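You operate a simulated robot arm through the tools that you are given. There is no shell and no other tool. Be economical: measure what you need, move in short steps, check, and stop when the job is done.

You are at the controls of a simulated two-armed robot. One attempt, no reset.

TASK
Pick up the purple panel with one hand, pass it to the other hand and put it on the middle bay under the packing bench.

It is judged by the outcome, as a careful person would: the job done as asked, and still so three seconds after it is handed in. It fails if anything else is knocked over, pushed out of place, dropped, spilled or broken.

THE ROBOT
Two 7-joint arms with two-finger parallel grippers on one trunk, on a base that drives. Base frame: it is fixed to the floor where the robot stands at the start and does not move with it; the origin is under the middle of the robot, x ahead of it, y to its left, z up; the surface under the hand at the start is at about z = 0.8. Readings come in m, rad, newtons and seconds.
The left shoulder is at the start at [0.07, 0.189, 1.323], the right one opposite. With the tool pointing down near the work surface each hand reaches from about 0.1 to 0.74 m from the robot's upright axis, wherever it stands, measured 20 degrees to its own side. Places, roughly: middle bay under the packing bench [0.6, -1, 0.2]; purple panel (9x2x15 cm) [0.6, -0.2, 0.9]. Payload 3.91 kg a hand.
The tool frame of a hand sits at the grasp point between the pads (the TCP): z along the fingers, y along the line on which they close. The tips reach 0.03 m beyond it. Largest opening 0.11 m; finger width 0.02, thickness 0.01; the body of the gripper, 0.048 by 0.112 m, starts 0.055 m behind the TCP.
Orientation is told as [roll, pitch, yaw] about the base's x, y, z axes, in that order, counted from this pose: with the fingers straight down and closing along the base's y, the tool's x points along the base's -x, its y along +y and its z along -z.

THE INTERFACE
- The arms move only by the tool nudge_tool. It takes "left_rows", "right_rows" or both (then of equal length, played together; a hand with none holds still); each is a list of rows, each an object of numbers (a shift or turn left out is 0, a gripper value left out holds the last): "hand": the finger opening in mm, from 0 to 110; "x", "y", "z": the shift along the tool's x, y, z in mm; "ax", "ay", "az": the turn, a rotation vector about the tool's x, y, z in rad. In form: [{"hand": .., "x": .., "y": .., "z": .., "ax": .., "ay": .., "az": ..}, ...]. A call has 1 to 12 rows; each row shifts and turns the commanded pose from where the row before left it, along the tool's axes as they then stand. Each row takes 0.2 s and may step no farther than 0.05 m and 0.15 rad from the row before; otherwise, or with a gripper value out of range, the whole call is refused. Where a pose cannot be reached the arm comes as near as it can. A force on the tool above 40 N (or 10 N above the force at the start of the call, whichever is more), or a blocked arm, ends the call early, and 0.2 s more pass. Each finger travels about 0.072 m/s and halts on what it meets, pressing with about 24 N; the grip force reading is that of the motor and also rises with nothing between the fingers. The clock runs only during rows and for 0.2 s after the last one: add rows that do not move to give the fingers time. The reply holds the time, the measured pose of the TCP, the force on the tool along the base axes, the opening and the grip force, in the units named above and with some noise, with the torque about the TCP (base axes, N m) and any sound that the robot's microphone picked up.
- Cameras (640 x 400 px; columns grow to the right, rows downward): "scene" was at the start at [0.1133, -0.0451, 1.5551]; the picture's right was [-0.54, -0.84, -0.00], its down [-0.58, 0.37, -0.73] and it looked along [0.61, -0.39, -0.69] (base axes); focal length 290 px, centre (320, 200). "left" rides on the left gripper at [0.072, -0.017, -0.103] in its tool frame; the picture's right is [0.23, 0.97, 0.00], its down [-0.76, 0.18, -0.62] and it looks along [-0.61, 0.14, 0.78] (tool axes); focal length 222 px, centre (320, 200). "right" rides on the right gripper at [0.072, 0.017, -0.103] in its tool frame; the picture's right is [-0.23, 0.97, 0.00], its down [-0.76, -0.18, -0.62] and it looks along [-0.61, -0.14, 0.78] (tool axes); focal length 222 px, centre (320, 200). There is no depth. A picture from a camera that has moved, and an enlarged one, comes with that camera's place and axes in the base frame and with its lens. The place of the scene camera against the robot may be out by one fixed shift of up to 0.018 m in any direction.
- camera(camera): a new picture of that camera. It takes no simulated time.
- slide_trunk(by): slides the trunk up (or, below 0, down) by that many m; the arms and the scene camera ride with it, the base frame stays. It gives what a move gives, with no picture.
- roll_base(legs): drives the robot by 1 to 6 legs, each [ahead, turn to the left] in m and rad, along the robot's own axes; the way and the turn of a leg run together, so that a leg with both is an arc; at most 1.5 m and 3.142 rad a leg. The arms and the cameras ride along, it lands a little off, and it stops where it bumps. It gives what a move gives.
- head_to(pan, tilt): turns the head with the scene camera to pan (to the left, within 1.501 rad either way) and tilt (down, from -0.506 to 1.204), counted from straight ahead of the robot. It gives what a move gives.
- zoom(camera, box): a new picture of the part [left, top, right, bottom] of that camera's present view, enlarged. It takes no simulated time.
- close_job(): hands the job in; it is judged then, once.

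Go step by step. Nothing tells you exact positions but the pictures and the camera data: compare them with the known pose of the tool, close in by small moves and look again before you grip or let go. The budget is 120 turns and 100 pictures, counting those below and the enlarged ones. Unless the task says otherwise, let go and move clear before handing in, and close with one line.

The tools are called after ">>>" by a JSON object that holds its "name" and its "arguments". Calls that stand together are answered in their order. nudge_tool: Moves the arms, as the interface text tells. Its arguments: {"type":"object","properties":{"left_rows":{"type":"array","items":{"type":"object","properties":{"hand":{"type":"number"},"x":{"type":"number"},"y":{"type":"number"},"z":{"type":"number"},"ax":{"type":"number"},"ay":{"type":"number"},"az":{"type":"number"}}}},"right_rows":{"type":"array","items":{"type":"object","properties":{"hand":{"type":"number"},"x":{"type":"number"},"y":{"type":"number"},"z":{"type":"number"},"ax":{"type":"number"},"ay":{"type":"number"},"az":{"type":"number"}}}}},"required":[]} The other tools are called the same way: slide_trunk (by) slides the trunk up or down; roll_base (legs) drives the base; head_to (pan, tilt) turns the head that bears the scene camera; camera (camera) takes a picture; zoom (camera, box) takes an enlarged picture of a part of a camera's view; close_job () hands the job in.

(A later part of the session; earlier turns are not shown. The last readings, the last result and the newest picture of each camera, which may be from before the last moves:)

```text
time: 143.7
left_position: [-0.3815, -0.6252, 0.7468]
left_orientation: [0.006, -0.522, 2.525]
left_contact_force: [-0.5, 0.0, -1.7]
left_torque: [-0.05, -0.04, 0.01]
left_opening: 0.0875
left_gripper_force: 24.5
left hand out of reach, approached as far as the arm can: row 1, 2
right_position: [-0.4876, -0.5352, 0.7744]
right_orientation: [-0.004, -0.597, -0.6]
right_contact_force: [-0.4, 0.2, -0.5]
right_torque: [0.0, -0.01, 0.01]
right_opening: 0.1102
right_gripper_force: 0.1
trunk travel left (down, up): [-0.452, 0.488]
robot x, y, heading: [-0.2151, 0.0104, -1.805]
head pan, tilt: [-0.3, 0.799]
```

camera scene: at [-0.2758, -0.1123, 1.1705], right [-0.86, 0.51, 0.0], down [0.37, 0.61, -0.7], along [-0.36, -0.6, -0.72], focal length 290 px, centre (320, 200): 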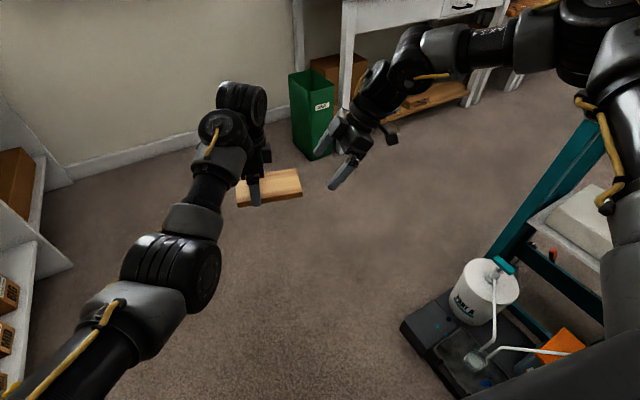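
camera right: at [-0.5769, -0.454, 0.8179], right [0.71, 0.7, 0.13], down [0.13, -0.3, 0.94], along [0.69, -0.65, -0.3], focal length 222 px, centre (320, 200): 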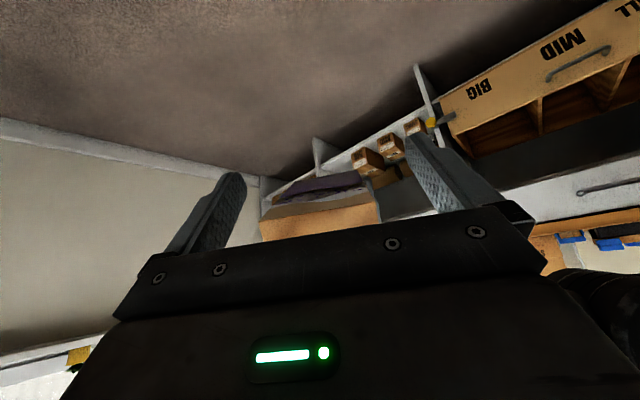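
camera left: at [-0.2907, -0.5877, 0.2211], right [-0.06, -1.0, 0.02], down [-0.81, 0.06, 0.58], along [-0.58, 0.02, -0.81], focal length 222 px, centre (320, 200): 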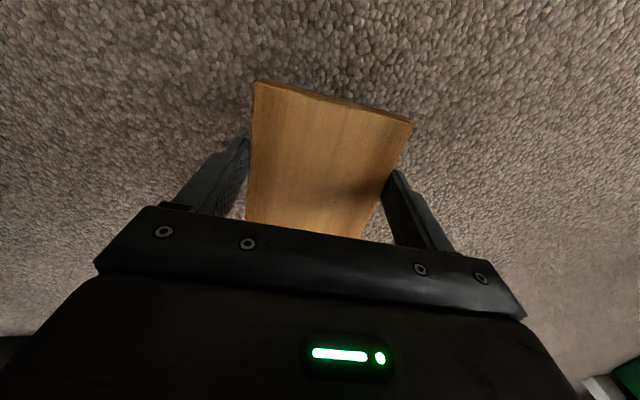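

>>> {"name": "nudge_tool", "arguments": {"right_rows": [{"ay": 0.14}, {"ay": 0.14}, {"x": -30, "z": 10}, {"x": -25, "z": 8}, {}]}}

>>> {"name": "camera", "arguments": {"camera": "right"}}

```text
time: 144.9
left_position: [-0.3815, -0.6251, 0.7465]
left_orientation: [0.008, -0.522, 2.525]
left_contact_force: [-0.1, -0.1, -2.1]
left_torque: [0.0, -0.05, -0.02]
left_opening: 0.0876
left_gripper_force: 23.9
right_position: [-0.5158, -0.4873, 0.7886]
right_orientation: [-0.002, -0.317, -0.603]
right_contact_force: [-0.4, -0.8, -0.3]
right_torque: [0.0, -0.02, -0.03]
right_opening: 0.1101
right_gripper_force: 0.1
right hand out of reach, approached as far as the arm can: row 1, 2, 3, 4
trunk travel left (down, up): [-0.452, 0.488]
robot x, y, heading: [-0.217, 0.0126, -1.81]
head pan, tilt: [-0.3, 0.799]
```

```text
22 pictures are left
camera right: at [-0.5903, -0.4158, 0.8637], right [0.73, 0.68, 0.07], down [0.34, -0.44, 0.83], along [0.6, -0.58, -0.55], focal length 222 px, centre (320, 200)
```

right: 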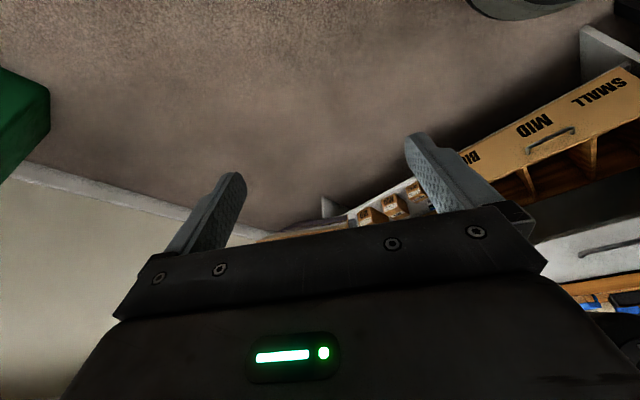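

That was worse, so I undo it. Instead I'll swing the left hand about its wrist, which carries the panel's free end up and toward the right hand; the right hand first steps back along its fingers.

>>> {"name": "nudge_tool", "arguments": {"right_rows": [{"z": -30}, {"ay": -0.14}, {"ay": -0.14}, {"z": -25}, {}]}}

>>> {"name": "nudge_tool", "arguments": {"left_rows": [{"ay": -0.14, "x": -28}, {"ay": -0.14, "x": -28}, {}]}}

>>> {"name": "camera", "arguments": {"camera": "right"}}

```text
time: 146.1
left_position: [-0.3825, -0.6247, 0.7462]
left_orientation: [0.005, -0.522, 2.526]
left_contact_force: [-0.2, 0.3, -0.9]
left_torque: [-0.02, -0.07, -0.01]
left_opening: 0.0874
left_gripper_force: 24.3
right_position: [-0.5345, -0.4751, 0.8369]
right_orientation: [-0.001, -0.597, -0.602]
right_contact_force: [-0.1, -0.2, 0.3]
right_torque: [0.01, 0.0, -0.02]
right_opening: 0.11
right_gripper_force: 0.0
trunk travel left (down, up): [-0.452, 0.488]
robot x, y, heading: [-0.2132, 0.0085, -1.809]
head pan, tilt: [-0.3, 0.799]
```

```text
time: 146.9
left_position: [-0.3949, -0.6135, 0.7695]
left_orientation: [0.009, -0.803, 2.523]
left_contact_force: [1.3, -0.6, -1.8]
left_torque: [-0.05, -0.02, 0.03]
left_opening: 0.0874
left_gripper_force: 23.9
left hand out of reach, approached as far as the arm can: row 1
right_position: [-0.535, -0.4766, 0.8371]
right_orientation: [-0.003, -0.597, -0.599]
right_contact_force: [1.5, -0.2, -0.6]
right_torque: [0.02, 0.04, -0.02]
right_opening: 0.11
right_gripper_force: 0.0
trunk travel left (down, up): [-0.452, 0.488]
robot x, y, heading: [-0.2157, 0.0048, -1.813]
head pan, tilt: [-0.3, 0.799]
```

```text
21 pictures are left
camera right: at [-0.6237, -0.3944, 0.8814], right [0.71, 0.7, 0.13], down [0.13, -0.3, 0.94], along [0.69, -0.65, -0.31], focal length 222 px, centre (320, 200)
```

right: 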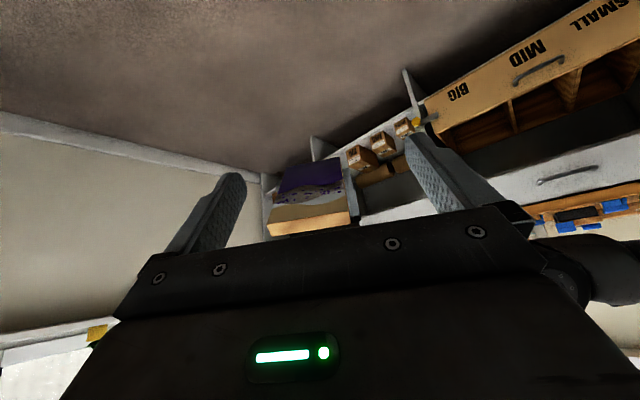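

>>> {"name": "nudge_tool", "arguments": {"right_rows": [{"y": -30}, {"x": -33, "z": 22}, {"x": -25, "z": 17}, {}]}}

>>> {"name": "camera", "arguments": {"camera": "right"}}

```text
time: 147.9
left_position: [-0.3942, -0.6135, 0.7698]
left_orientation: [0.01, -0.804, 2.522]
left_contact_force: [0.1, 0.4, -1.2]
left_torque: [-0.03, -0.03, 0.01]
left_opening: 0.0875
left_gripper_force: 23.9
right_position: [-0.4951, -0.54, 0.8387]
right_orientation: [-0.003, -0.596, -0.601]
right_contact_force: [0.6, 0.1, -0.4]
right_torque: [-0.01, -0.01, 0.0]
right_opening: 0.11
right_gripper_force: 0.0
trunk travel left (down, up): [-0.452, 0.488]
robot x, y, heading: [-0.2168, 0.0088, -1.814]
head pan, tilt: [-0.3, 0.799]
```

```text
20 pictures are left
camera right: at [-0.5828, -0.4584, 0.8829], right [0.71, 0.7, 0.12], down [0.13, -0.3, 0.94], along [0.69, -0.65, -0.31], focal length 222 px, centre (320, 200)
```

right: 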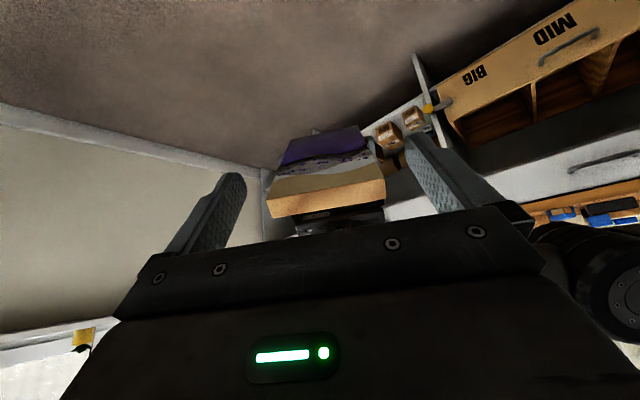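

No limits at this height. The panel end is centred between the right fingers; I slide in along the panel to the grip point.

>>> {"name": "nudge_tool", "arguments": {"right_rows": [{"x": -16, "z": 28}, {"x": -16, "z": 28}, {}]}}

>>> {"name": "camera", "arguments": {"camera": "right"}}

>>> {"name": "camera", "arguments": {"camera": "scene"}}

```text
time: 148.7
left_position: [-0.394, -0.6131, 0.7691]
left_orientation: [0.008, -0.801, 2.523]
left_contact_force: [0.9, 0.3, -0.5]
left_torque: [-0.02, -0.05, 0.04]
left_opening: 0.0873
left_gripper_force: 24.1
right_position: [-0.4762, -0.5376, 0.8257]
right_orientation: [-0.005, -0.599, -0.602]
right_contact_force: [-0.3, 0.1, 0.7]
right_torque: [-0.03, 0.02, -0.04]
right_opening: 0.1101
right_gripper_force: 0.1
right hand out of reach, approached as far as the arm can: row 1, 2
trunk travel left (down, up): [-0.452, 0.488]
robot x, y, heading: [-0.2146, 0.0054, -1.812]
head pan, tilt: [-0.3, 0.799]
```

```text
19 pictures are left
camera right: at [-0.5639, -0.4576, 0.8692], right [0.71, 0.7, 0.13], down [0.13, -0.3, 0.94], along [0.69, -0.65, -0.3], focal length 222 px, centre (320, 200)
```

right: 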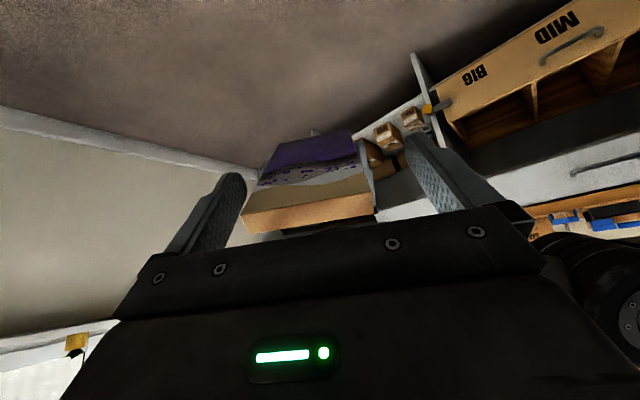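

```text
18 pictures are left
camera scene: at [-0.2759, -0.1125, 1.1704], right [-0.86, 0.52, 0.0], down [0.37, 0.61, -0.7], along [-0.36, -0.6, -0.72], focal length 290 px, centre (320, 200)
```

scene: 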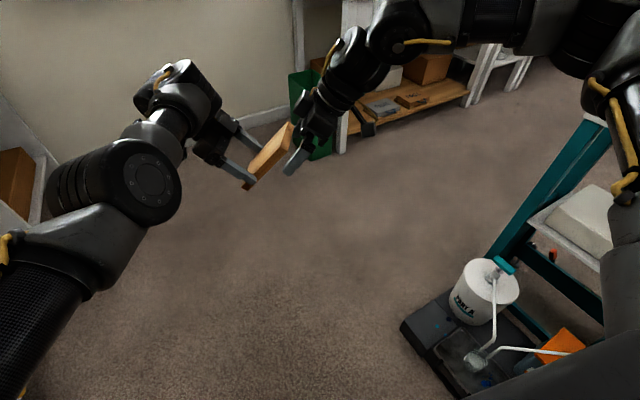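

The right hand drifted ~1.5 cm sideways at its limit; I let the left hand do the last part: shift back, then push the panel along its own axis in between the right fingers.

>>> {"name": "nudge_tool", "arguments": {"left_rows": [{"y": -14}, {"x": -18, "z": -4}, {}]}}

>>> {"name": "camera", "arguments": {"camera": "right"}}

```text
time: 149.5
left_position: [-0.3938, -0.5964, 0.7857]
left_orientation: [0.008, -0.801, 2.522]
left_contact_force: [-0.3, 0.0, -1.8]
left_torque: [-0.04, -0.02, -0.02]
left_opening: 0.0877
left_gripper_force: 24.2
right_position: [-0.4742, -0.5392, 0.8259]
right_orientation: [-0.003, -0.599, -0.6]
right_contact_force: [0.2, -0.1, -0.2]
right_torque: [-0.01, -0.03, -0.02]
right_opening: 0.1098
right_gripper_force: 0.0
trunk travel left (down, up): [-0.452, 0.488]
robot x, y, heading: [-0.2132, 0.0085, -1.817]
head pan, tilt: [-0.3, 0.799]
```

```text
17 pictures are left
camera right: at [-0.5637, -0.4579, 0.8692], right [0.71, 0.7, 0.13], down [0.13, -0.3, 0.94], along [0.7, -0.65, -0.3], focal length 222 px, centre (320, 200)
```

right: 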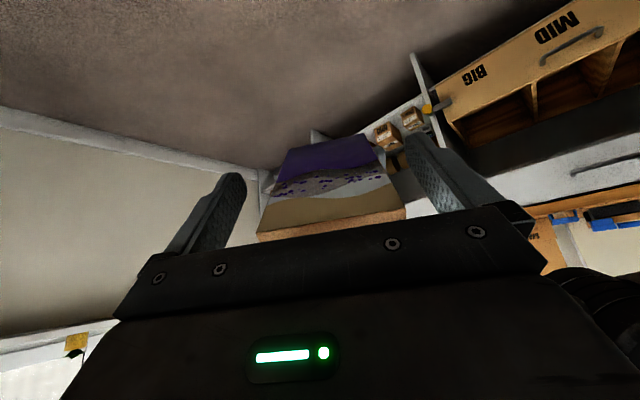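

Now exactly in line with 3 cm to go. I push the panel in and close the right hand.

>>> {"name": "nudge_tool", "arguments": {"left_rows": [{"x": -11, "z": 11}, {"x": -11, "z": 11}, {}]}}

>>> {"name": "camera", "arguments": {"camera": "right"}}

```text
time: 150.3
left_position: [-0.4173, -0.5821, 0.785]
left_orientation: [0.008, -0.805, 2.523]
left_contact_force: [-0.8, -0.1, -2.2]
left_torque: [-0.07, -0.05, 0.03]
left_opening: 0.0873
left_gripper_force: 24.2
left hand out of reach, approached as far as the arm can: row 2
right_position: [-0.4749, -0.537, 0.8259]
right_orientation: [-0.004, -0.6, -0.601]
right_contact_force: [0.6, -0.3, 0.6]
right_torque: [-0.01, 0.01, 0.0]
right_opening: 0.1099
right_gripper_force: 0.2
trunk travel left (down, up): [-0.452, 0.488]
robot x, y, heading: [-0.2127, 0.006, -1.816]
head pan, tilt: [-0.3, 0.799]
```

```text
16 pictures are left
camera right: at [-0.564, -0.4575, 0.8693], right [0.71, 0.7, 0.13], down [0.13, -0.3, 0.94], along [0.7, -0.65, -0.3], focal length 222 px, centre (320, 200)
```

right: 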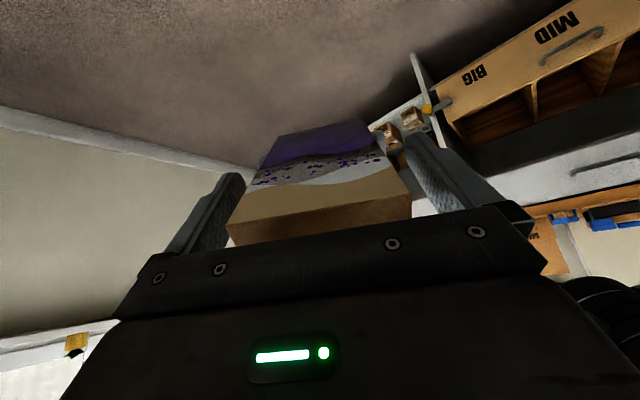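

The panel lies between the right fingers at the intended spot. I close the right hand.

>>> {"name": "nudge_tool", "arguments": {"right_rows": [{"hand": 95}, {"hand": 80}, {"hand": 60}, {"hand": 40}, {}, {}]}}

>>> {"name": "camera", "arguments": {"camera": "scene"}}

```text
time: 151.7
left_position: [-0.4177, -0.5817, 0.7853]
left_orientation: [0.007, -0.803, 2.523]
left_contact_force: [11.7, 19.4, 3.8]
left_torque: [0.14, 0.17, -0.64]
left_opening: 0.0875
left_gripper_force: 24.6
right_position: [-0.4761, -0.5385, 0.8261]
right_orientation: [-0.006, -0.597, -0.603]
right_contact_force: [-11.0, -20.6, -3.9]
right_torque: [-0.79, 0.53, -0.99]
right_opening: 0.088
right_gripper_force: 23.7
trunk travel left (down, up): [-0.452, 0.488]
robot x, y, heading: [-0.211, 0.0047, -1.81]
head pan, tilt: [-0.3, 0.799]
```

```text
15 pictures are left
camera scene: at [-0.2759, -0.1124, 1.1705], right [-0.86, 0.51, 0.0], down [0.37, 0.61, -0.7], along [-0.36, -0.6, -0.72], focal length 290 px, centre (320, 200)
```

scene: 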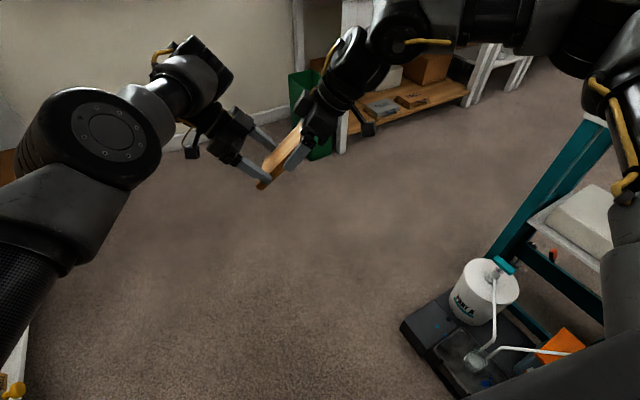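

Both hands hold it. Left opens and withdraws along its fingers.

>>> {"name": "nudge_tool", "arguments": {"left_rows": [{"hand": 110}, {}, {}, {"z": -25}, {"z": -35}, {"z": -35}, {}]}}

>>> {"name": "camera", "arguments": {"camera": "right"}}

>>> {"name": "camera", "arguments": {"camera": "scene"}}

```text
time: 153.3
left_position: [-0.3649, -0.6243, 0.853]
left_orientation: [0.009, -0.8, 2.524]
left_contact_force: [-0.4, 0.2, 1.1]
left_torque: [0.03, -0.02, 0.0]
left_opening: 0.1101
left_gripper_force: 0.0
left hand out of reach, approached as far as the arm can: row 6
right_position: [-0.4752, -0.5375, 0.8252]
right_orientation: [-0.004, -0.6, -0.603]
right_contact_force: [-0.3, -0.6, -0.3]
right_torque: [0.04, 0.02, 0.02]
right_opening: 0.0879
right_gripper_force: 23.9
trunk travel left (down, up): [-0.452, 0.488]
robot x, y, heading: [-0.2175, 0.0073, -1.809]
head pan, tilt: [-0.3, 0.799]
```

```text
14 pictures are left
camera right: at [-0.5643, -0.4576, 0.8692], right [0.71, 0.7, 0.13], down [0.13, -0.3, 0.94], along [0.7, -0.65, -0.3], focal length 222 px, centre (320, 200)
```

right: 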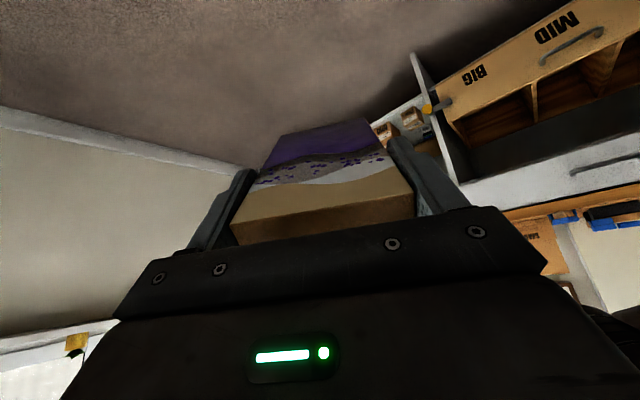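

```text
13 pictures are left
camera scene: at [-0.2763, -0.1124, 1.1704], right [-0.86, 0.52, 0.0], down [0.37, 0.61, -0.7], along [-0.36, -0.6, -0.72], focal length 290 px, centre (320, 200)
```

scene: 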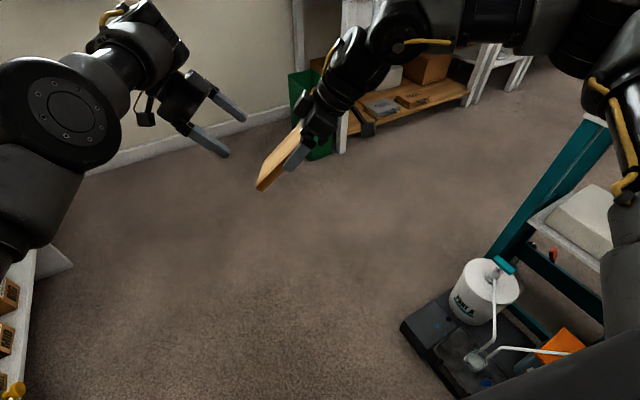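

The handover worked: the right hand alone holds the panel, painted side up. Now I draw the left arm in toward the robot's left side so it won't touch the bench later.

>>> {"name": "nudge_tool", "arguments": {"left_rows": [{"x": 28, "z": -28}, {"x": 28, "z": -28}, {"x": 28, "z": -28}, {"x": 28, "z": -28}, {"x": 28, "z": -28}, {"y": -40}, {"y": -40}, {"y": -40}, {"y": -40}, {}]}}

```text
time: 155.5
left_position: [-0.1746, -0.7202, 0.8331]
left_orientation: [0.009, -0.801, 2.523]
left_contact_force: [0.2, -0.3, 0.1]
left_torque: [0.05, -0.01, 0.02]
left_opening: 0.1098
left_gripper_force: 0.1
left hand out of reach, approached as far as the arm can: row 5, 6, 7, 8, 9
right_position: [-0.4754, -0.5387, 0.826]
right_orientation: [-0.004, -0.597, -0.599]
right_contact_force: [-0.3, 0.8, 0.7]
right_torque: [0.02, 0.03, 0.01]
right_opening: 0.0877
right_gripper_force: 23.7
trunk travel left (down, up): [-0.452, 0.488]
robot x, y, heading: [-0.2144, 0.0072, -1.812]
head pan, tilt: [-0.3, 0.799]
```

>>> {"name": "nudge_tool", "arguments": {"left_rows": [{"ax": -0.1, "az": -0.097}, {"ax": -0.1, "az": -0.097}, {"ax": -0.1, "az": -0.097}, {"ax": -0.1, "az": -0.097}, {"ax": -0.1, "az": -0.097}, {"ax": -0.1, "az": -0.097}, {"ax": -0.1, "az": -0.097}, {"ax": -0.1, "az": -0.097}, {"ax": -0.1, "az": -0.097}, {"ax": -0.1, "az": -0.097}, {"ax": -0.1, "az": -0.097}, {}]}}

```text
time: 158.1
left_position: [-0.171, -0.7811, 0.846]
left_orientation: [0.0, -0.805, -2.288]
left_contact_force: [0.8, 0.2, 0.1]
left_torque: [-0.03, 0.03, -0.03]
left_opening: 0.1096
left_gripper_force: 0.0
left hand out of reach, approached as far as the arm can: row 4, 5, 6
right_position: [-0.4764, -0.538, 0.8253]
right_orientation: [-0.003, -0.598, -0.6]
right_contact_force: [-0.1, -0.2, -0.2]
right_torque: [0.01, 0.05, -0.01]
right_opening: 0.0879
right_gripper_force: 23.4
trunk travel left (down, up): [-0.452, 0.488]
robot x, y, heading: [-0.2152, 0.0097, -1.82]
head pan, tilt: [-0.3, 0.799]
```

>>> {"name": "nudge_tool", "arguments": {"left_rows": [{"ax": -0.1, "az": -0.097}, {"ax": -0.1, "az": -0.097}, {"ax": -0.1, "az": -0.097}, {"x": 30, "z": -28, "y": 20}, {"x": 30, "z": -28, "y": 20}, {"x": 30, "z": -28, "y": 20}, {"x": 30, "z": -28, "y": 20}, {"x": 30, "z": -28, "y": 20}, {"x": 30, "z": -28, "y": 20}, {}]}}

```text
time: 159.2
left_position: [-0.1284, -0.7453, 0.8436]
left_orientation: [0.042, -0.823, -1.908]
left_contact_force: [-5.7, -49.3, -22.9]
left_torque: [-1.7, 0.23, -0.11]
left_opening: 0.1101
left_gripper_force: 0.2
right_position: [-0.4757, -0.5383, 0.8248]
right_orientation: [-0.004, -0.599, -0.6]
right_contact_force: [-0.8, 0.4, 0.6]
right_torque: [0.01, 0.01, 0.0]
right_opening: 0.0879
right_gripper_force: 24.0
trunk travel left (down, up): [-0.452, 0.488]
robot x, y, heading: [-0.2146, 0.006, -1.809]
head pan, tilt: [-0.3, 0.799]
stopped in row 5 (left hand): the force on the tool passed its limit at 260 N (the readings are from after the stop); the commanded pose is now the measured one
```

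The left hand pressed against its own forearm. I ease it forward and down again and look.

>>> {"name": "nudge_tool", "arguments": {"left_rows": [{"x": -15, "z": 20}, {"x": 28, "z": 28}, {"x": 28, "z": 28}, {"x": 28, "z": 28}, {}]}}

>>> {"name": "head_to", "arguments": {"pan": 0.3, "tilt": 0.6}}

>>> {"name": "camera", "arguments": {"camera": "scene"}}

```text
time: 160.4
left_position: [-0.1355, -0.7742, 0.7214]
left_orientation: [0.037, -0.821, -1.91]
left_contact_force: [0.9, -0.5, 1.2]
left_torque: [0.01, -0.03, 0.0]
left_opening: 0.1097
left_gripper_force: 0.0
right_position: [-0.4747, -0.5387, 0.8262]
right_orientation: [-0.002, -0.597, -0.6]
right_contact_force: [0.6, -0.2, -0.6]
right_torque: [0.02, 0.03, 0.02]
right_opening: 0.0877
right_gripper_force: 24.3
trunk travel left (down, up): [-0.452, 0.488]
robot x, y, heading: [-0.2166, 0.0052, -1.813]
head pan, tilt: [-0.3, 0.799]
```

```text
time: 161.4
left_position: [-0.1339, -0.7726, 0.7217]
left_orientation: [0.035, -0.821, -1.908]
left_contact_force: [-0.4, -0.4, 0.2]
left_torque: [0.01, -0.02, -0.01]
left_opening: 0.1101
left_gripper_force: 0.0
right_position: [-0.4757, -0.5385, 0.8263]
right_orientation: [-0.003, -0.599, -0.6]
right_contact_force: [0.4, 0.0, 0.1]
right_torque: [0.02, 0.06, -0.01]
right_opening: 0.0877
right_gripper_force: 24.1
trunk travel left (down, up): [-0.452, 0.488]
robot x, y, heading: [-0.2154, 0.0042, -1.809]
head pan, tilt: [0.3, 0.6]
```

```text
12 pictures are left
camera scene: at [-0.229, -0.1315, 1.1873], right [-1.0, -0.06, 0.0], down [-0.03, 0.56, -0.82], along [0.05, -0.82, -0.57], focal length 290 px, centre (320, 200)
```

scene: 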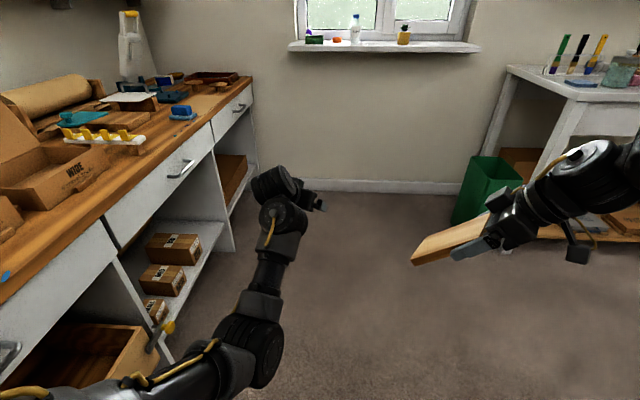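

I can see the middle bay now: shelf around z≈0.22, y about -0.56 to -1.10, three cartons standing at x≥0.345, free strip at the right (y≈-0.98…-1.10). First the left arm must go in; I take it down, outward and back.

>>> {"name": "nudge_tool", "arguments": {"left_rows": [{"x": 29, "z": 27}, {"x": 29, "z": 27}, {"x": 29, "z": 27}, {"x": 20, "y": 30, "z": -22}, {"x": 20, "y": 30, "z": -22}, {"x": 20, "y": 30, "z": -22}, {"x": 20, "y": 30, "z": -22}, {}]}}

```text
time: 163.2
left_position: [0.0167, -0.6957, 0.6087]
left_orientation: [0.037, -0.82, -1.908]
left_contact_force: [0.0, 0.3, 0.3]
left_torque: [0.01, -0.04, -0.02]
left_opening: 0.1102
left_gripper_force: 0.1
right_position: [-0.4745, -0.5386, 0.8254]
right_orientation: [-0.003, -0.599, -0.599]
right_contact_force: [0.6, -0.4, -0.6]
right_torque: [0.0, 0.04, 0.01]
right_opening: 0.0877
right_gripper_force: 23.4
trunk travel left (down, up): [-0.452, 0.488]
robot x, y, heading: [-0.2162, 0.004, -1.815]
head pan, tilt: [0.3, 0.6]
```

>>> {"name": "nudge_tool", "arguments": {"left_rows": [{"x": 27, "z": -29}, {"x": 27, "z": -29}, {"x": 27, "z": -29}, {"x": 27, "z": -29}, {"x": 27, "z": -29}, {}]}}

```text
time: 164.6
left_position: [0.0776, -0.5084, 0.6101]
left_orientation: [0.037, -0.821, -1.908]
left_contact_force: [0.4, -0.2, 0.0]
left_torque: [0.03, -0.02, -0.02]
left_opening: 0.11
left_gripper_force: 0.0
right_position: [-0.4749, -0.5386, 0.8258]
right_orientation: [-0.003, -0.599, -0.602]
right_contact_force: [-0.5, -0.7, 0.2]
right_torque: [0.04, 0.04, -0.01]
right_opening: 0.0878
right_gripper_force: 24.1
trunk travel left (down, up): [-0.452, 0.488]
robot x, y, heading: [-0.214, 0.0076, -1.812]
head pan, tilt: [0.3, 0.6]
```

Left arm is compact now. I raise the trunk a little for clearance and drive in an arc to the open floor in front of the middle bay.

>>> {"name": "nudge_tool", "arguments": {"left_rows": [{"x": 27, "z": -29}, {"x": 27, "z": -29}, {}]}}

>>> {"name": "slide_trunk", "arguments": {"by": 0.2}}

>>> {"name": "roll_base", "arguments": {"legs": [[0.33, -0.17], [0.32, -0.17]]}}

```text
time: 165.4
left_position: [0.0967, -0.4523, 0.6077]
left_orientation: [0.036, -0.823, -1.909]
left_contact_force: [-0.4, 0.3, 0.3]
left_torque: [0.01, -0.04, -0.03]
left_opening: 0.1102
left_gripper_force: 0.0
left hand out of reach, approached as far as the arm can: row 2
right_position: [-0.4762, -0.5379, 0.8259]
right_orientation: [-0.004, -0.598, -0.601]
right_contact_force: [-1.1, 0.2, -0.8]
right_torque: [0.05, 0.03, 0.04]
right_opening: 0.0879
right_gripper_force: 24.1
trunk travel left (down, up): [-0.452, 0.488]
robot x, y, heading: [-0.2149, 0.0053, -1.811]
head pan, tilt: [0.3, 0.6]
```

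```text
time: 167.6
left_position: [0.0959, -0.4516, 0.809]
left_orientation: [0.038, -0.821, -1.909]
left_contact_force: [-0.3, -0.2, 0.5]
left_torque: [0.01, 0.01, 0.0]
left_opening: 0.1102
left_gripper_force: 0.1
right_position: [-0.4751, -0.5377, 1.0254]
right_orientation: [-0.002, -0.598, -0.601]
right_contact_force: [0.0, -0.1, -1.3]
right_torque: [0.04, 0.04, -0.01]
right_opening: 0.0879
right_gripper_force: 24.7
trunk travel left (down, up): [-0.652, 0.288]
robot x, y, heading: [-0.2147, 0.0067, -1.811]
head pan, tilt: [0.3, 0.6]
```

```text
time: 171.5
left_position: [-0.3315, -1.1221, 0.8079]
left_orientation: [0.037, -0.819, -2.246]
left_contact_force: [0.1, 0.5, -0.1]
left_torque: [-0.04, 0.0, 0.0]
left_opening: 0.1099
left_gripper_force: 0.0
right_position: [-0.8988, -1.014, 1.0259]
right_orientation: [-0.003, -0.599, -0.941]
right_contact_force: [-0.8, -0.7, -1.3]
right_torque: [0.04, 0.03, -0.01]
right_opening: 0.0881
right_gripper_force: 23.9
trunk travel left (down, up): [-0.652, 0.288]
robot x, y, heading: [-0.4745, -0.5856, -2.148]
head pan, tilt: [0.3, 0.6]
```

Robot is in front of the bay area and the panel still held. I turn the right hand to point forward and shift it outward.

>>> {"name": "nudge_tool", "arguments": {"right_rows": [{"ax": 0.083, "az": 0.121}, {"ax": 0.083, "az": 0.121}, {"ax": 0.083, "az": 0.121}, {"ax": 0.083, "az": 0.121}, {"ax": 0.083, "az": 0.121}, {"ax": 0.083, "az": 0.121}, {"ax": 0.083, "az": 0.121}, {"ax": 0.083, "az": 0.121}, {"y": -45}, {"y": -45}, {"y": -45}, {"y": -45}]}}

>>> {"name": "nudge_tool", "arguments": {"right_rows": [{"y": -45}, {"y": -45}, {"ay": -0.14}, {"ay": -0.14}, {"ay": -0.14}, {}]}}

```text
time: 174.1
left_position: [-0.3319, -1.1218, 0.81]
left_orientation: [0.04, -0.82, -2.246]
left_contact_force: [-0.5, 0.0, 0.3]
left_torque: [0.01, 0.01, 0.02]
left_opening: 0.1101
left_gripper_force: 0.1
right_position: [-1.1056, -0.8781, 1.0289]
right_orientation: [0.0, -0.606, -2.015]
right_contact_force: [-0.3, -0.5, -1.1]
right_torque: [0.02, -0.02, 0.01]
right_opening: 0.0879
right_gripper_force: 23.6
right hand out of reach, approached as far as the arm can: row 3, 4, 5, 6, 7, 8
trunk travel left (down, up): [-0.652, 0.288]
robot x, y, heading: [-0.4731, -0.5918, -2.154]
head pan, tilt: [0.3, 0.6]
```

```text
time: 175.5
left_position: [-0.3305, -1.1231, 0.8085]
left_orientation: [0.036, -0.821, -2.245]
left_contact_force: [0.7, 0.3, -0.2]
left_torque: [0.02, 0.0, -0.01]
left_opening: 0.1098
left_gripper_force: 0.1
right_position: [-1.1874, -0.8399, 1.0313]
right_orientation: [-0.003, -1.024, -2.013]
right_contact_force: [0.1, 0.3, -1.6]
right_torque: [0.09, -0.04, 0.0]
right_opening: 0.0879
right_gripper_force: 24.1
trunk travel left (down, up): [-0.652, 0.288]
robot x, y, heading: [-0.4721, -0.5869, -2.149]
head pan, tilt: [0.3, 0.6]
```

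No limits in this posture. I continue until the panel is level and test how low this arm can go.

>>> {"name": "nudge_tool", "arguments": {"right_rows": [{"ay": -0.14}, {"ay": -0.14}, {"ay": -0.13}, {"x": 40}, {"x": 40}, {"x": 40}, {"x": 30}, {}]}}

```text
time: 177.3
left_position: [-0.3314, -1.1225, 0.808]
left_orientation: [0.036, -0.82, -2.244]
left_contact_force: [-0.8, 0.2, -0.6]
left_torque: [-0.01, -0.02, -0.01]
left_opening: 0.1102
left_gripper_force: 0.0
right_position: [-1.1825, -0.8285, 0.9421]
right_orientation: [-0.016, -1.434, -1.999]
right_contact_force: [-0.4, -0.4, -1.7]
right_torque: [0.07, -0.02, -0.03]
right_opening: 0.0878
right_gripper_force: 24.3
right hand out of reach, approached as far as the arm can: row 6, 7
trunk travel left (down, up): [-0.652, 0.288]
robot x, y, heading: [-0.4742, -0.5855, -2.144]
head pan, tilt: [0.3, 0.6]
```

The panel can be held level and fairly low. I turn the robot to face the bench, in two gentle stages.

>>> {"name": "roll_base", "arguments": {"legs": [[0, 0.7]]}}

>>> {"name": "roll_base", "arguments": {"legs": [[0, 0.7]]}}

>>> {"name": "roll_base", "arguments": {"legs": [[0, 0.745]]}}

>>> {"name": "head_to", "arguments": {"pan": -0.5, "tilt": 0.75}}

>>> {"name": "camera", "arguments": {"camera": "scene"}}

```text
time: 179.6
left_position: [-0.0204, -0.9069, 0.8083]
left_orientation: [0.037, -0.82, -1.546]
left_contact_force: [-0.6, -0.2, 0.4]
left_torque: [0.01, 0.0, -0.01]
left_opening: 0.11
left_gripper_force: 0.1
right_position: [-0.8611, -1.2278, 0.9434]
right_orientation: [-0.011, -1.434, -1.309]
right_contact_force: [-0.5, -0.1, -1.2]
right_torque: [0.07, 0.01, 0.01]
right_opening: 0.0878
right_gripper_force: 23.6
trunk travel left (down, up): [-0.652, 0.288]
robot x, y, heading: [-0.4708, -0.5848, -1.454]
head pan, tilt: [0.3, 0.6]
```

```text
time: 181.8
left_position: [0.0802, -0.5388, 0.8077]
left_orientation: [0.036, -0.82, -0.846]
left_contact_force: [-0.1, -0.2, 0.0]
left_torque: [0.02, 0.01, 0.02]
left_opening: 0.1101
left_gripper_force: 0.0
right_position: [-0.3538, -1.3264, 0.9426]
right_orientation: [-0.008, -1.433, -0.605]
right_contact_force: [-0.7, -0.6, -2.5]
right_torque: [0.05, 0.05, 0.03]
right_opening: 0.0879
right_gripper_force: 23.6
trunk travel left (down, up): [-0.652, 0.288]
robot x, y, heading: [-0.4672, -0.5848, -0.75]
head pan, tilt: [0.3, 0.6]
```

```text
time: 184.2
left_position: [-0.1029, -0.173, 0.8085]
left_orientation: [0.036, -0.822, -0.088]
left_contact_force: [-0.7, 0.2, -0.2]
left_torque: [0.0, -0.01, 0.0]
left_opening: 0.1103
left_gripper_force: 0.0
right_position: [0.121, -1.044, 0.942]
right_orientation: [-0.006, -1.434, 0.15]
right_contact_force: [-0.4, -0.3, -0.6]
right_torque: [0.02, 0.06, 0.03]
right_opening: 0.0876
right_gripper_force: 23.6
trunk travel left (down, up): [-0.652, 0.288]
robot x, y, heading: [-0.4711, -0.5868, 0.009]
head pan, tilt: [0.3, 0.6]
```

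```text
time: 185.4
left_position: [-0.1038, -0.1713, 0.8089]
left_orientation: [0.037, -0.821, -0.089]
left_contact_force: [0.1, -0.3, -0.9]
left_torque: [0.03, 0.0, 0.03]
left_opening: 0.1099
left_gripper_force: 0.1
right_position: [0.1216, -1.0437, 0.9426]
right_orientation: [-0.008, -1.432, 0.15]
right_contact_force: [-0.3, -0.1, -2.1]
right_torque: [-0.03, 0.09, 0.02]
right_opening: 0.0878
right_gripper_force: 23.9
trunk travel left (down, up): [-0.652, 0.288]
robot x, y, heading: [-0.474, -0.585, 0.006]
head pan, tilt: [-0.499, 0.75]
```

```text
11 pictures are left
camera scene: at [-0.3555, -0.6265, 1.3745], right [-0.47, -0.88, 0.0], down [-0.6, 0.32, -0.73], along [0.64, -0.34, -0.68], focal length 290 px, centre (320, 200)
```

scene: 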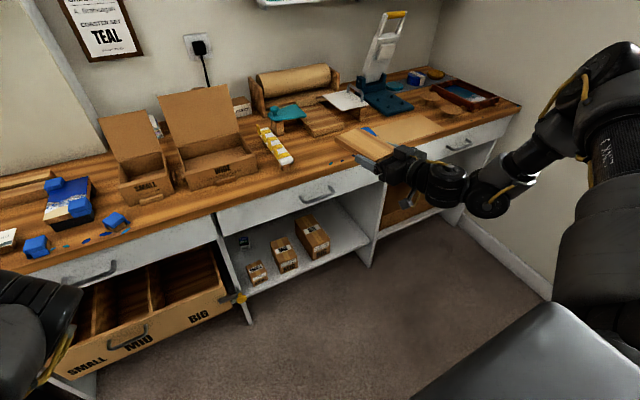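

>>> {"name": "zoom", "arguments": {"camera": "scene", "box": [220, 190, 400, 302]}}

```text
3.56 times, centred on (310, 246) of scene
camera zoom: at [-0.3555, -0.6265, 1.3745], right [-0.47, -0.88, 0.0], down [-0.6, 0.32, -0.73], along [0.64, -0.34, -0.68], focal length 1032 px, centre (356, 36)
```

zoom: 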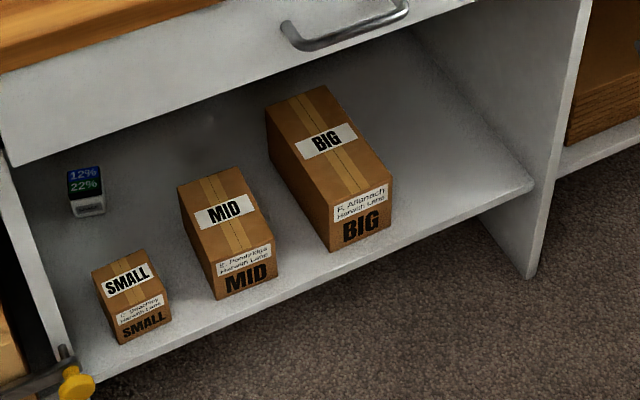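

The big carton ends at y≈-1.07 and the bay's right divider is near y≈-1.28, so there is about 20 cm of free shelf (z≈0.2, front edge x≈0.33). I shift the base so the right hand lines up with y≈-1.17.

>>> {"name": "roll_base", "arguments": {"legs": [[-0.15, 0], [0, -0.6], [0.2, 0], [0, 0.6]]}}

>>> {"name": "nudge_tool", "arguments": {"right_rows": [{"ax": 0.07}, {"ax": 0.07}, {"x": 15, "z": 40}, {"x": 25, "z": 25}, {"x": 40}, {"x": 40}, {}]}}

```text
time: 191.2
left_position: [-0.0941, -0.2775, 0.809]
left_orientation: [0.036, -0.82, -0.074]
left_contact_force: [-0.8, -0.3, 0.4]
left_torque: [-0.01, 0.01, -0.02]
left_opening: 0.1104
left_gripper_force: 0.0
right_position: [0.1435, -1.1468, 0.9423]
right_orientation: [-0.011, -1.434, 0.166]
right_contact_force: [0.4, 0.8, -0.8]
right_torque: [-0.04, 0.05, -0.03]
right_opening: 0.0879
right_gripper_force: 24.8
trunk travel left (down, up): [-0.652, 0.288]
robot x, y, heading: [-0.4588, -0.6987, 0.02]
head pan, tilt: [-0.499, 0.75]
```

```text
time: 192.8
left_position: [-0.093, -0.2765, 0.8089]
left_orientation: [0.036, -0.822, -0.075]
left_contact_force: [-0.4, 0.0, 1.0]
left_torque: [-0.02, 0.03, 0.0]
left_opening: 0.1102
left_gripper_force: 0.1
right_position: [0.1758, -1.1574, 0.9537]
right_orientation: [-0.145, -1.436, 0.164]
right_contact_force: [-0.2, -0.7, -1.2]
right_torque: [0.01, 0.07, 0.01]
right_opening: 0.0877
right_gripper_force: 24.1
right hand out of reach, approached as far as the arm can: row 1, 3, 4, 5, 6
trunk travel left (down, up): [-0.652, 0.288]
robot x, y, heading: [-0.4568, -0.6979, 0.021]
head pan, tilt: [-0.499, 0.75]
```

The hand is now straight and level but won't go quite low enough. I back up and test whether reaching farther forward allows a lower height.

>>> {"name": "roll_base", "arguments": {"legs": [[-0.13, 0]]}}

>>> {"name": "nudge_tool", "arguments": {"right_rows": [{"z": 40}, {"z": 40}, {"z": 40}, {"x": 40}, {"x": 40}, {"x": 40}, {}]}}

```text
time: 194.1
left_position: [-0.2262, -0.279, 0.8079]
left_orientation: [0.036, -0.824, -0.071]
left_contact_force: [-0.2, -0.7, 0.2]
left_torque: [0.02, -0.05, 0.02]
left_opening: 0.1102
left_gripper_force: 0.1
right_position: [0.0485, -1.1592, 0.9542]
right_orientation: [-0.148, -1.435, 0.168]
right_contact_force: [1.0, -0.5, -1.2]
right_torque: [-0.01, 0.09, -0.02]
right_opening: 0.0876
right_gripper_force: 23.7
trunk travel left (down, up): [-0.652, 0.288]
robot x, y, heading: [-0.5872, -0.6999, 0.021]
head pan, tilt: [-0.499, 0.75]
```

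```text
time: 195.7
left_position: [-0.2252, -0.2787, 0.8082]
left_orientation: [0.037, -0.823, -0.071]
left_contact_force: [-0.2, 0.4, -0.1]
left_torque: [-0.01, 0.03, -0.04]
left_opening: 0.11
left_gripper_force: 0.1
right_position: [0.1285, -1.165, 0.9638]
right_orientation: [-0.147, -1.435, 0.167]
right_contact_force: [-0.4, -0.2, -1.3]
right_torque: [0.01, 0.09, -0.02]
right_opening: 0.0879
right_gripper_force: 24.1
right hand out of reach, approached as far as the arm can: row 1, 2, 3, 4, 5, 6
trunk travel left (down, up): [-0.652, 0.288]
robot x, y, heading: [-0.5864, -0.6992, 0.022]
head pan, tilt: [-0.499, 0.75]
```

That doesn't help, so I'll come in with the fingers tilted down about 33° (lower TCP for the same wrist height). The panel's far edge will touch the shelf first and settle level as I lower.

>>> {"name": "nudge_tool", "arguments": {"right_rows": [{"ay": 0.143, "x": 25}, {"ay": 0.143, "x": 25}, {"ay": 0.143, "x": 25}, {"x": 20}, {}]}}

>>> {"name": "slide_trunk", "arguments": {"by": -0.4}}

>>> {"name": "camera", "arguments": {"camera": "right"}}

```text
time: 196.9
left_position: [-0.2248, -0.2777, 0.8096]
left_orientation: [0.035, -0.822, -0.073]
left_contact_force: [-0.1, 0.1, 0.2]
left_torque: [0.02, -0.04, -0.03]
left_opening: 0.11
left_gripper_force: 0.1
right_position: [0.0992, -1.1667, 0.8766]
right_orientation: [-0.039, -1.004, 0.053]
right_contact_force: [-0.2, -0.1, -1.6]
right_torque: [-0.01, 0.07, -0.01]
right_opening: 0.0878
right_gripper_force: 23.3
trunk travel left (down, up): [-0.652, 0.288]
robot x, y, heading: [-0.5882, -0.702, 0.025]
head pan, tilt: [-0.499, 0.75]
```

```text
time: 200.7
left_position: [-0.2255, -0.2781, 0.409]
left_orientation: [0.037, -0.822, -0.071]
left_contact_force: [0.3, 0.0, -0.4]
left_torque: [0.01, 0.0, -0.01]
left_opening: 0.1097
left_gripper_force: 0.0
right_position: [0.0984, -1.1671, 0.4764]
right_orientation: [-0.04, -1.006, 0.052]
right_contact_force: [-0.7, 0.0, -1.9]
right_torque: [-0.02, 0.07, 0.0]
right_opening: 0.0876
right_gripper_force: 23.9
trunk travel left (down, up): [-0.252, 0.688]
robot x, y, heading: [-0.5824, -0.6973, 0.029]
head pan, tilt: [-0.499, 0.75]
```

```text
9 pictures are left
camera right: at [-0.0288, -1.1534, 0.4697], right [0.1, 0.98, 0.17], down [-0.12, -0.16, 0.98], along [0.99, -0.12, 0.1], focal length 222 px, centre (320, 200)
```

right: 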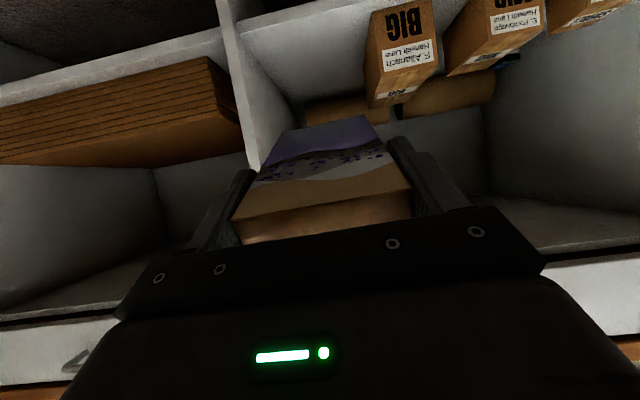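

The free gap is y -1.08…-1.30 and the right hand can get low enough now. I reposition the base (back, sideways, slight left turn) so that a straight drive brings the panel into the gap while the left elbow stays away from the open drawer.

>>> {"name": "roll_base", "arguments": {"legs": [[-0.25, 0], [0, -0.6], [0.25, 0], [0, 0.72]]}}

>>> {"name": "nudge_tool", "arguments": {"right_rows": [{"ax": 0.1, "az": 0.065}, {}]}}

>>> {"name": "slide_trunk", "arguments": {"by": -0.1}}

>>> {"name": "camera", "arguments": {"camera": "right"}}

```text
time: 207.5
left_position: [-0.3139, -0.3819, 0.4085]
left_orientation: [0.037, -0.822, 0.04]
left_contact_force: [-0.6, -0.1, 0.5]
left_torque: [0.0, -0.02, 0.0]
left_opening: 0.11
left_gripper_force: 0.1
right_position: [0.1082, -1.2278, 0.4767]
right_orientation: [-0.037, -1.007, 0.168]
right_contact_force: [0.7, -0.4, -1.3]
right_torque: [-0.02, 0.1, 0.0]
right_opening: 0.0879
right_gripper_force: 24.1
trunk travel left (down, up): [-0.252, 0.688]
robot x, y, heading: [-0.6261, -0.8428, 0.132]
head pan, tilt: [-0.499, 0.75]
```

```text
time: 208.1
left_position: [-0.3133, -0.3812, 0.4079]
left_orientation: [0.039, -0.821, 0.042]
left_contact_force: [0.0, 0.8, 0.2]
left_torque: [0.02, 0.03, -0.01]
left_opening: 0.1098
left_gripper_force: 0.1
right_position: [0.1075, -1.2282, 0.4764]
right_orientation: [-0.037, -1.008, 0.045]
right_contact_force: [-0.6, 0.0, -1.8]
right_torque: [-0.03, 0.05, 0.01]
right_opening: 0.0878
right_gripper_force: 24.0
trunk travel left (down, up): [-0.252, 0.688]
robot x, y, heading: [-0.6255, -0.8426, 0.138]
head pan, tilt: [-0.499, 0.75]
```

```text
time: 209.4
left_position: [-0.314, -0.3818, 0.3101]
left_orientation: [0.037, -0.822, 0.042]
left_contact_force: [-1.0, 0.0, 0.4]
left_torque: [0.01, 0.0, 0.01]
left_opening: 0.1099
left_gripper_force: 0.0
right_position: [0.1079, -1.2284, 0.3773]
right_orientation: [-0.035, -1.008, 0.043]
right_contact_force: [0.4, -0.4, -1.1]
right_torque: [-0.01, 0.08, -0.01]
right_opening: 0.0877
right_gripper_force: 24.4
trunk travel left (down, up): [-0.152, 0.788]
robot x, y, heading: [-0.6255, -0.8396, 0.133]
head pan, tilt: [-0.499, 0.75]
```

```text
8 pictures are left
camera right: at [-0.0196, -1.2131, 0.3693], right [0.11, 0.98, 0.17], down [-0.12, -0.16, 0.98], along [0.99, -0.13, 0.1], focal length 222 px, centre (320, 200)
```

right: 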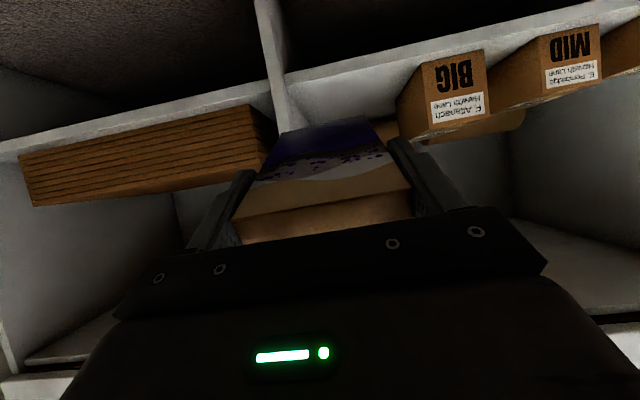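

The gap and shelf (top z≈0.235) are confirmed and the panel is centred on the gap. I drive straight in.

>>> {"name": "roll_base", "arguments": {"legs": [[0.2, 0]]}}

>>> {"name": "camera", "arguments": {"camera": "right"}}

```text
time: 211.0
left_position: [-0.1118, -0.3565, 0.3089]
left_orientation: [0.036, -0.822, 0.036]
left_contact_force: [0.2, -0.6, 0.0]
left_torque: [0.01, 0.0, -0.01]
left_opening: 0.1098
left_gripper_force: 0.0
right_position: [0.3046, -1.2036, 0.3754]
right_orientation: [-0.035, -1.01, 0.041]
right_contact_force: [0.6, 0.1, -0.7]
right_torque: [0.03, 0.13, 0.0]
right_opening: 0.0878
right_gripper_force: 24.0
trunk travel left (down, up): [-0.152, 0.788]
robot x, y, heading: [-0.4268, -0.8142, 0.133]
head pan, tilt: [-0.499, 0.75]
```

```text
7 pictures are left
camera right: at [0.1787, -1.1884, 0.369], right [0.11, 0.98, 0.17], down [-0.12, -0.16, 0.98], along [0.99, -0.13, 0.1], focal length 222 px, centre (320, 200)
```

right: 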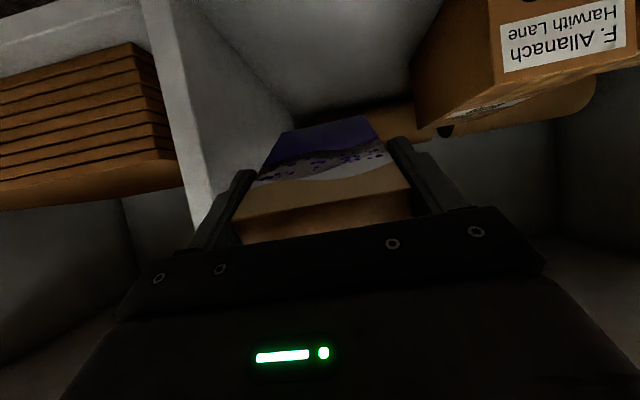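

>>> {"name": "roll_base", "arguments": {"legs": [[0.09, 0]]}}

>>> {"name": "slide_trunk", "arguments": {"by": -0.065}}

>>> {"name": "slide_trunk", "arguments": {"by": -0.015}}

```text
time: 212.1
left_position: [-0.0251, -0.344, 0.3083]
left_orientation: [0.035, -0.822, 0.037]
left_contact_force: [-0.3, -0.2, 1.2]
left_torque: [0.04, -0.02, -0.02]
left_opening: 0.1101
left_gripper_force: 0.1
right_position: [0.3929, -1.1903, 0.3768]
right_orientation: [-0.033, -1.01, 0.042]
right_contact_force: [0.1, 0.2, -2.6]
right_torque: [-0.01, 0.06, 0.0]
right_opening: 0.0879
right_gripper_force: 24.3
trunk travel left (down, up): [-0.152, 0.788]
robot x, y, heading: [-0.3383, -0.8011, 0.128]
head pan, tilt: [-0.499, 0.75]
```

```text
time: 213.2
left_position: [-0.0245, -0.3427, 0.2437]
left_orientation: [0.037, -0.821, 0.038]
left_contact_force: [0.6, -0.6, 0.1]
left_torque: [0.02, 0.01, 0.0]
left_opening: 0.1097
left_gripper_force: 0.1
right_position: [0.3945, -1.1909, 0.3116]
right_orientation: [-0.034, -1.009, 0.042]
right_contact_force: [0.1, -0.5, -1.1]
right_torque: [-0.01, 0.11, -0.01]
right_opening: 0.0878
right_gripper_force: 23.7
trunk travel left (down, up): [-0.087, 0.853]
robot x, y, heading: [-0.3382, -0.8031, 0.134]
head pan, tilt: [-0.499, 0.75]
```

```text
time: 213.8
left_position: [-0.0251, -0.3435, 0.2271]
left_orientation: [0.035, -0.822, 0.038]
left_contact_force: [-0.2, -0.1, -0.1]
left_torque: [0.04, -0.01, -0.01]
left_opening: 0.11
left_gripper_force: 0.0
right_position: [0.3951, -1.1913, 0.2968]
right_orientation: [-0.035, -1.009, 0.042]
right_contact_force: [-0.1, -0.2, -1.3]
right_torque: [0.01, 0.09, 0.0]
right_opening: 0.0878
right_gripper_force: 24.1
trunk travel left (down, up): [-0.072, 0.868]
robot x, y, heading: [-0.3424, -0.8021, 0.129]
head pan, tilt: [-0.499, 0.75]
```

No contact yet; I go on in small steps, watching the force.

>>> {"name": "slide_trunk", "arguments": {"by": -0.012}}

>>> {"name": "slide_trunk", "arguments": {"by": -0.01}}

>>> {"name": "camera", "arguments": {"camera": "right"}}

```text
time: 214.4
left_position: [-0.024, -0.3445, 0.2181]
left_orientation: [0.037, -0.821, 0.039]
left_contact_force: [0.0, -0.6, 0.7]
left_torque: [-0.03, 0.02, 0.0]
left_opening: 0.1101
left_gripper_force: 0.1
right_position: [0.3939, -1.1904, 0.2834]
right_orientation: [-0.033, -1.008, 0.042]
right_contact_force: [-0.4, 0.0, -0.8]
right_torque: [0.01, 0.04, 0.0]
right_opening: 0.0877
right_gripper_force: 24.2
trunk travel left (down, up): [-0.06, 0.88]
robot x, y, heading: [-0.3365, -0.8032, 0.134]
head pan, tilt: [-0.499, 0.75]
```

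```text
time: 214.9
left_position: [-0.0258, -0.3446, 0.2069]
left_orientation: [0.037, -0.821, 0.038]
left_contact_force: [0.4, 0.4, -0.6]
left_torque: [0.04, 0.0, 0.0]
left_opening: 0.1101
left_gripper_force: 0.0
right_position: [0.3962, -1.1912, 0.277]
right_orientation: [-0.035, -1.011, 0.041]
right_contact_force: [0.5, 0.0, 6.9]
right_torque: [0.41, -0.79, 0.03]
right_opening: 0.088
right_gripper_force: 23.8
trunk travel left (down, up): [-0.05, 0.89]
robot x, y, heading: [-0.3364, -0.8022, 0.134]
head pan, tilt: [-0.499, 0.75]
```

```text
6 pictures are left
camera right: at [0.2678, -1.1755, 0.2688], right [0.11, 0.98, 0.17], down [-0.12, -0.16, 0.98], along [0.99, -0.13, 0.1], focal length 222 px, centre (320, 200)
```

right: 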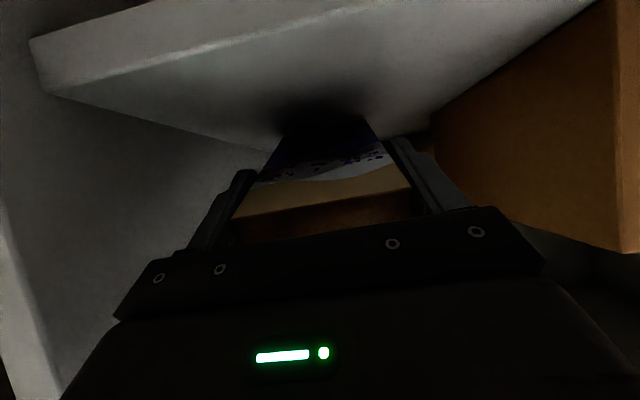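

The far edge touches the shelf (8 N). I press down gently so the panel pivots toward level in the grip.

>>> {"name": "slide_trunk", "arguments": {"by": -0.01}}

>>> {"name": "slide_trunk", "arguments": {"by": -0.008}}

```text
time: 215.5
left_position: [-0.025, -0.3425, 0.1959]
left_orientation: [0.034, -0.822, 0.039]
left_contact_force: [0.3, 0.1, -0.7]
left_torque: [0.0, -0.01, -0.01]
left_opening: 0.1101
left_gripper_force: 0.1
right_position: [0.3946, -1.1919, 0.2649]
right_orientation: [-0.035, -1.008, 0.044]
right_contact_force: [-0.4, 0.0, 3.4]
right_torque: [0.27, -0.54, 0.09]
right_opening: 0.0876
right_gripper_force: 23.8
trunk travel left (down, up): [-0.04, 0.9]
robot x, y, heading: [-0.3326, -0.8016, 0.136]
head pan, tilt: [-0.499, 0.75]
```

```text
time: 216.1
left_position: [-0.0236, -0.343, 0.188]
left_orientation: [0.036, -0.822, 0.038]
left_contact_force: [-1.0, -0.1, -0.1]
left_torque: [-0.01, 0.02, 0.0]
left_opening: 0.1101
left_gripper_force: 0.1
right_position: [0.3949, -1.1909, 0.2572]
right_orientation: [-0.037, -1.01, 0.042]
right_contact_force: [0.7, 0.8, 3.5]
right_torque: [0.27, -0.65, 0.03]
right_opening: 0.088
right_gripper_force: 23.5
trunk travel left (down, up): [-0.032, 0.908]
robot x, y, heading: [-0.3405, -0.8021, 0.136]
head pan, tilt: [-0.499, 0.75]
```

It pivots smoothly at ~5 N. A few more millimetres.

>>> {"name": "slide_trunk", "arguments": {"by": -0.008}}

>>> {"name": "slide_trunk", "arguments": {"by": -0.005}}

>>> {"name": "camera", "arguments": {"camera": "right"}}

```text
time: 216.7
left_position: [-0.0249, -0.3428, 0.1805]
left_orientation: [0.035, -0.824, 0.038]
left_contact_force: [0.1, -0.6, 0.0]
left_torque: [-0.01, 0.0, 0.02]
left_opening: 0.1101
left_gripper_force: 0.0
right_position: [0.3944, -1.192, 0.2495]
right_orientation: [-0.036, -1.009, 0.041]
right_contact_force: [-0.3, -0.7, 3.5]
right_torque: [0.23, -0.57, -0.06]
right_opening: 0.088
right_gripper_force: 24.2
trunk travel left (down, up): [-0.024, 0.916]
robot x, y, heading: [-0.3385, -0.8012, 0.131]
head pan, tilt: [-0.499, 0.75]
```

```text
time: 217.2
left_position: [-0.025, -0.3423, 0.1755]
left_orientation: [0.035, -0.824, 0.038]
left_contact_force: [0.1, -0.1, 0.3]
left_torque: [-0.01, 0.01, -0.01]
left_opening: 0.11
left_gripper_force: 0.1
right_position: [0.3945, -1.1903, 0.2436]
right_orientation: [-0.036, -1.01, 0.042]
right_contact_force: [-2.9, -1.2, 9.1]
right_torque: [0.46, -0.25, 0.09]
right_opening: 0.0878
right_gripper_force: 24.5
trunk travel left (down, up): [-0.019, 0.921]
robot x, y, heading: [-0.338, -0.8005, 0.132]
head pan, tilt: [-0.499, 0.75]
```

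```text
5 pictures are left
camera right: at [0.2672, -1.176, 0.2376], right [0.11, 0.98, 0.17], down [-0.12, -0.16, 0.98], along [0.99, -0.13, 0.1], focal length 222 px, centre (320, 200)
```

right: 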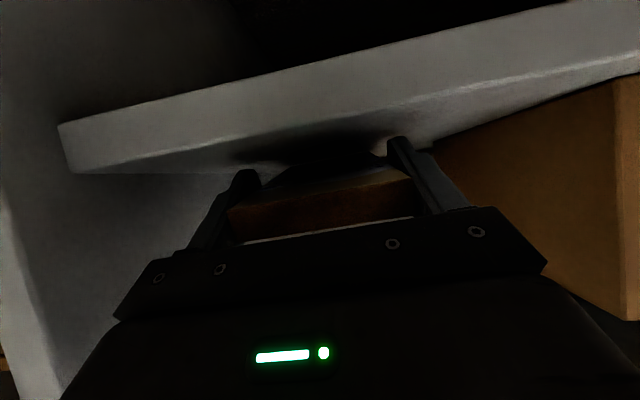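

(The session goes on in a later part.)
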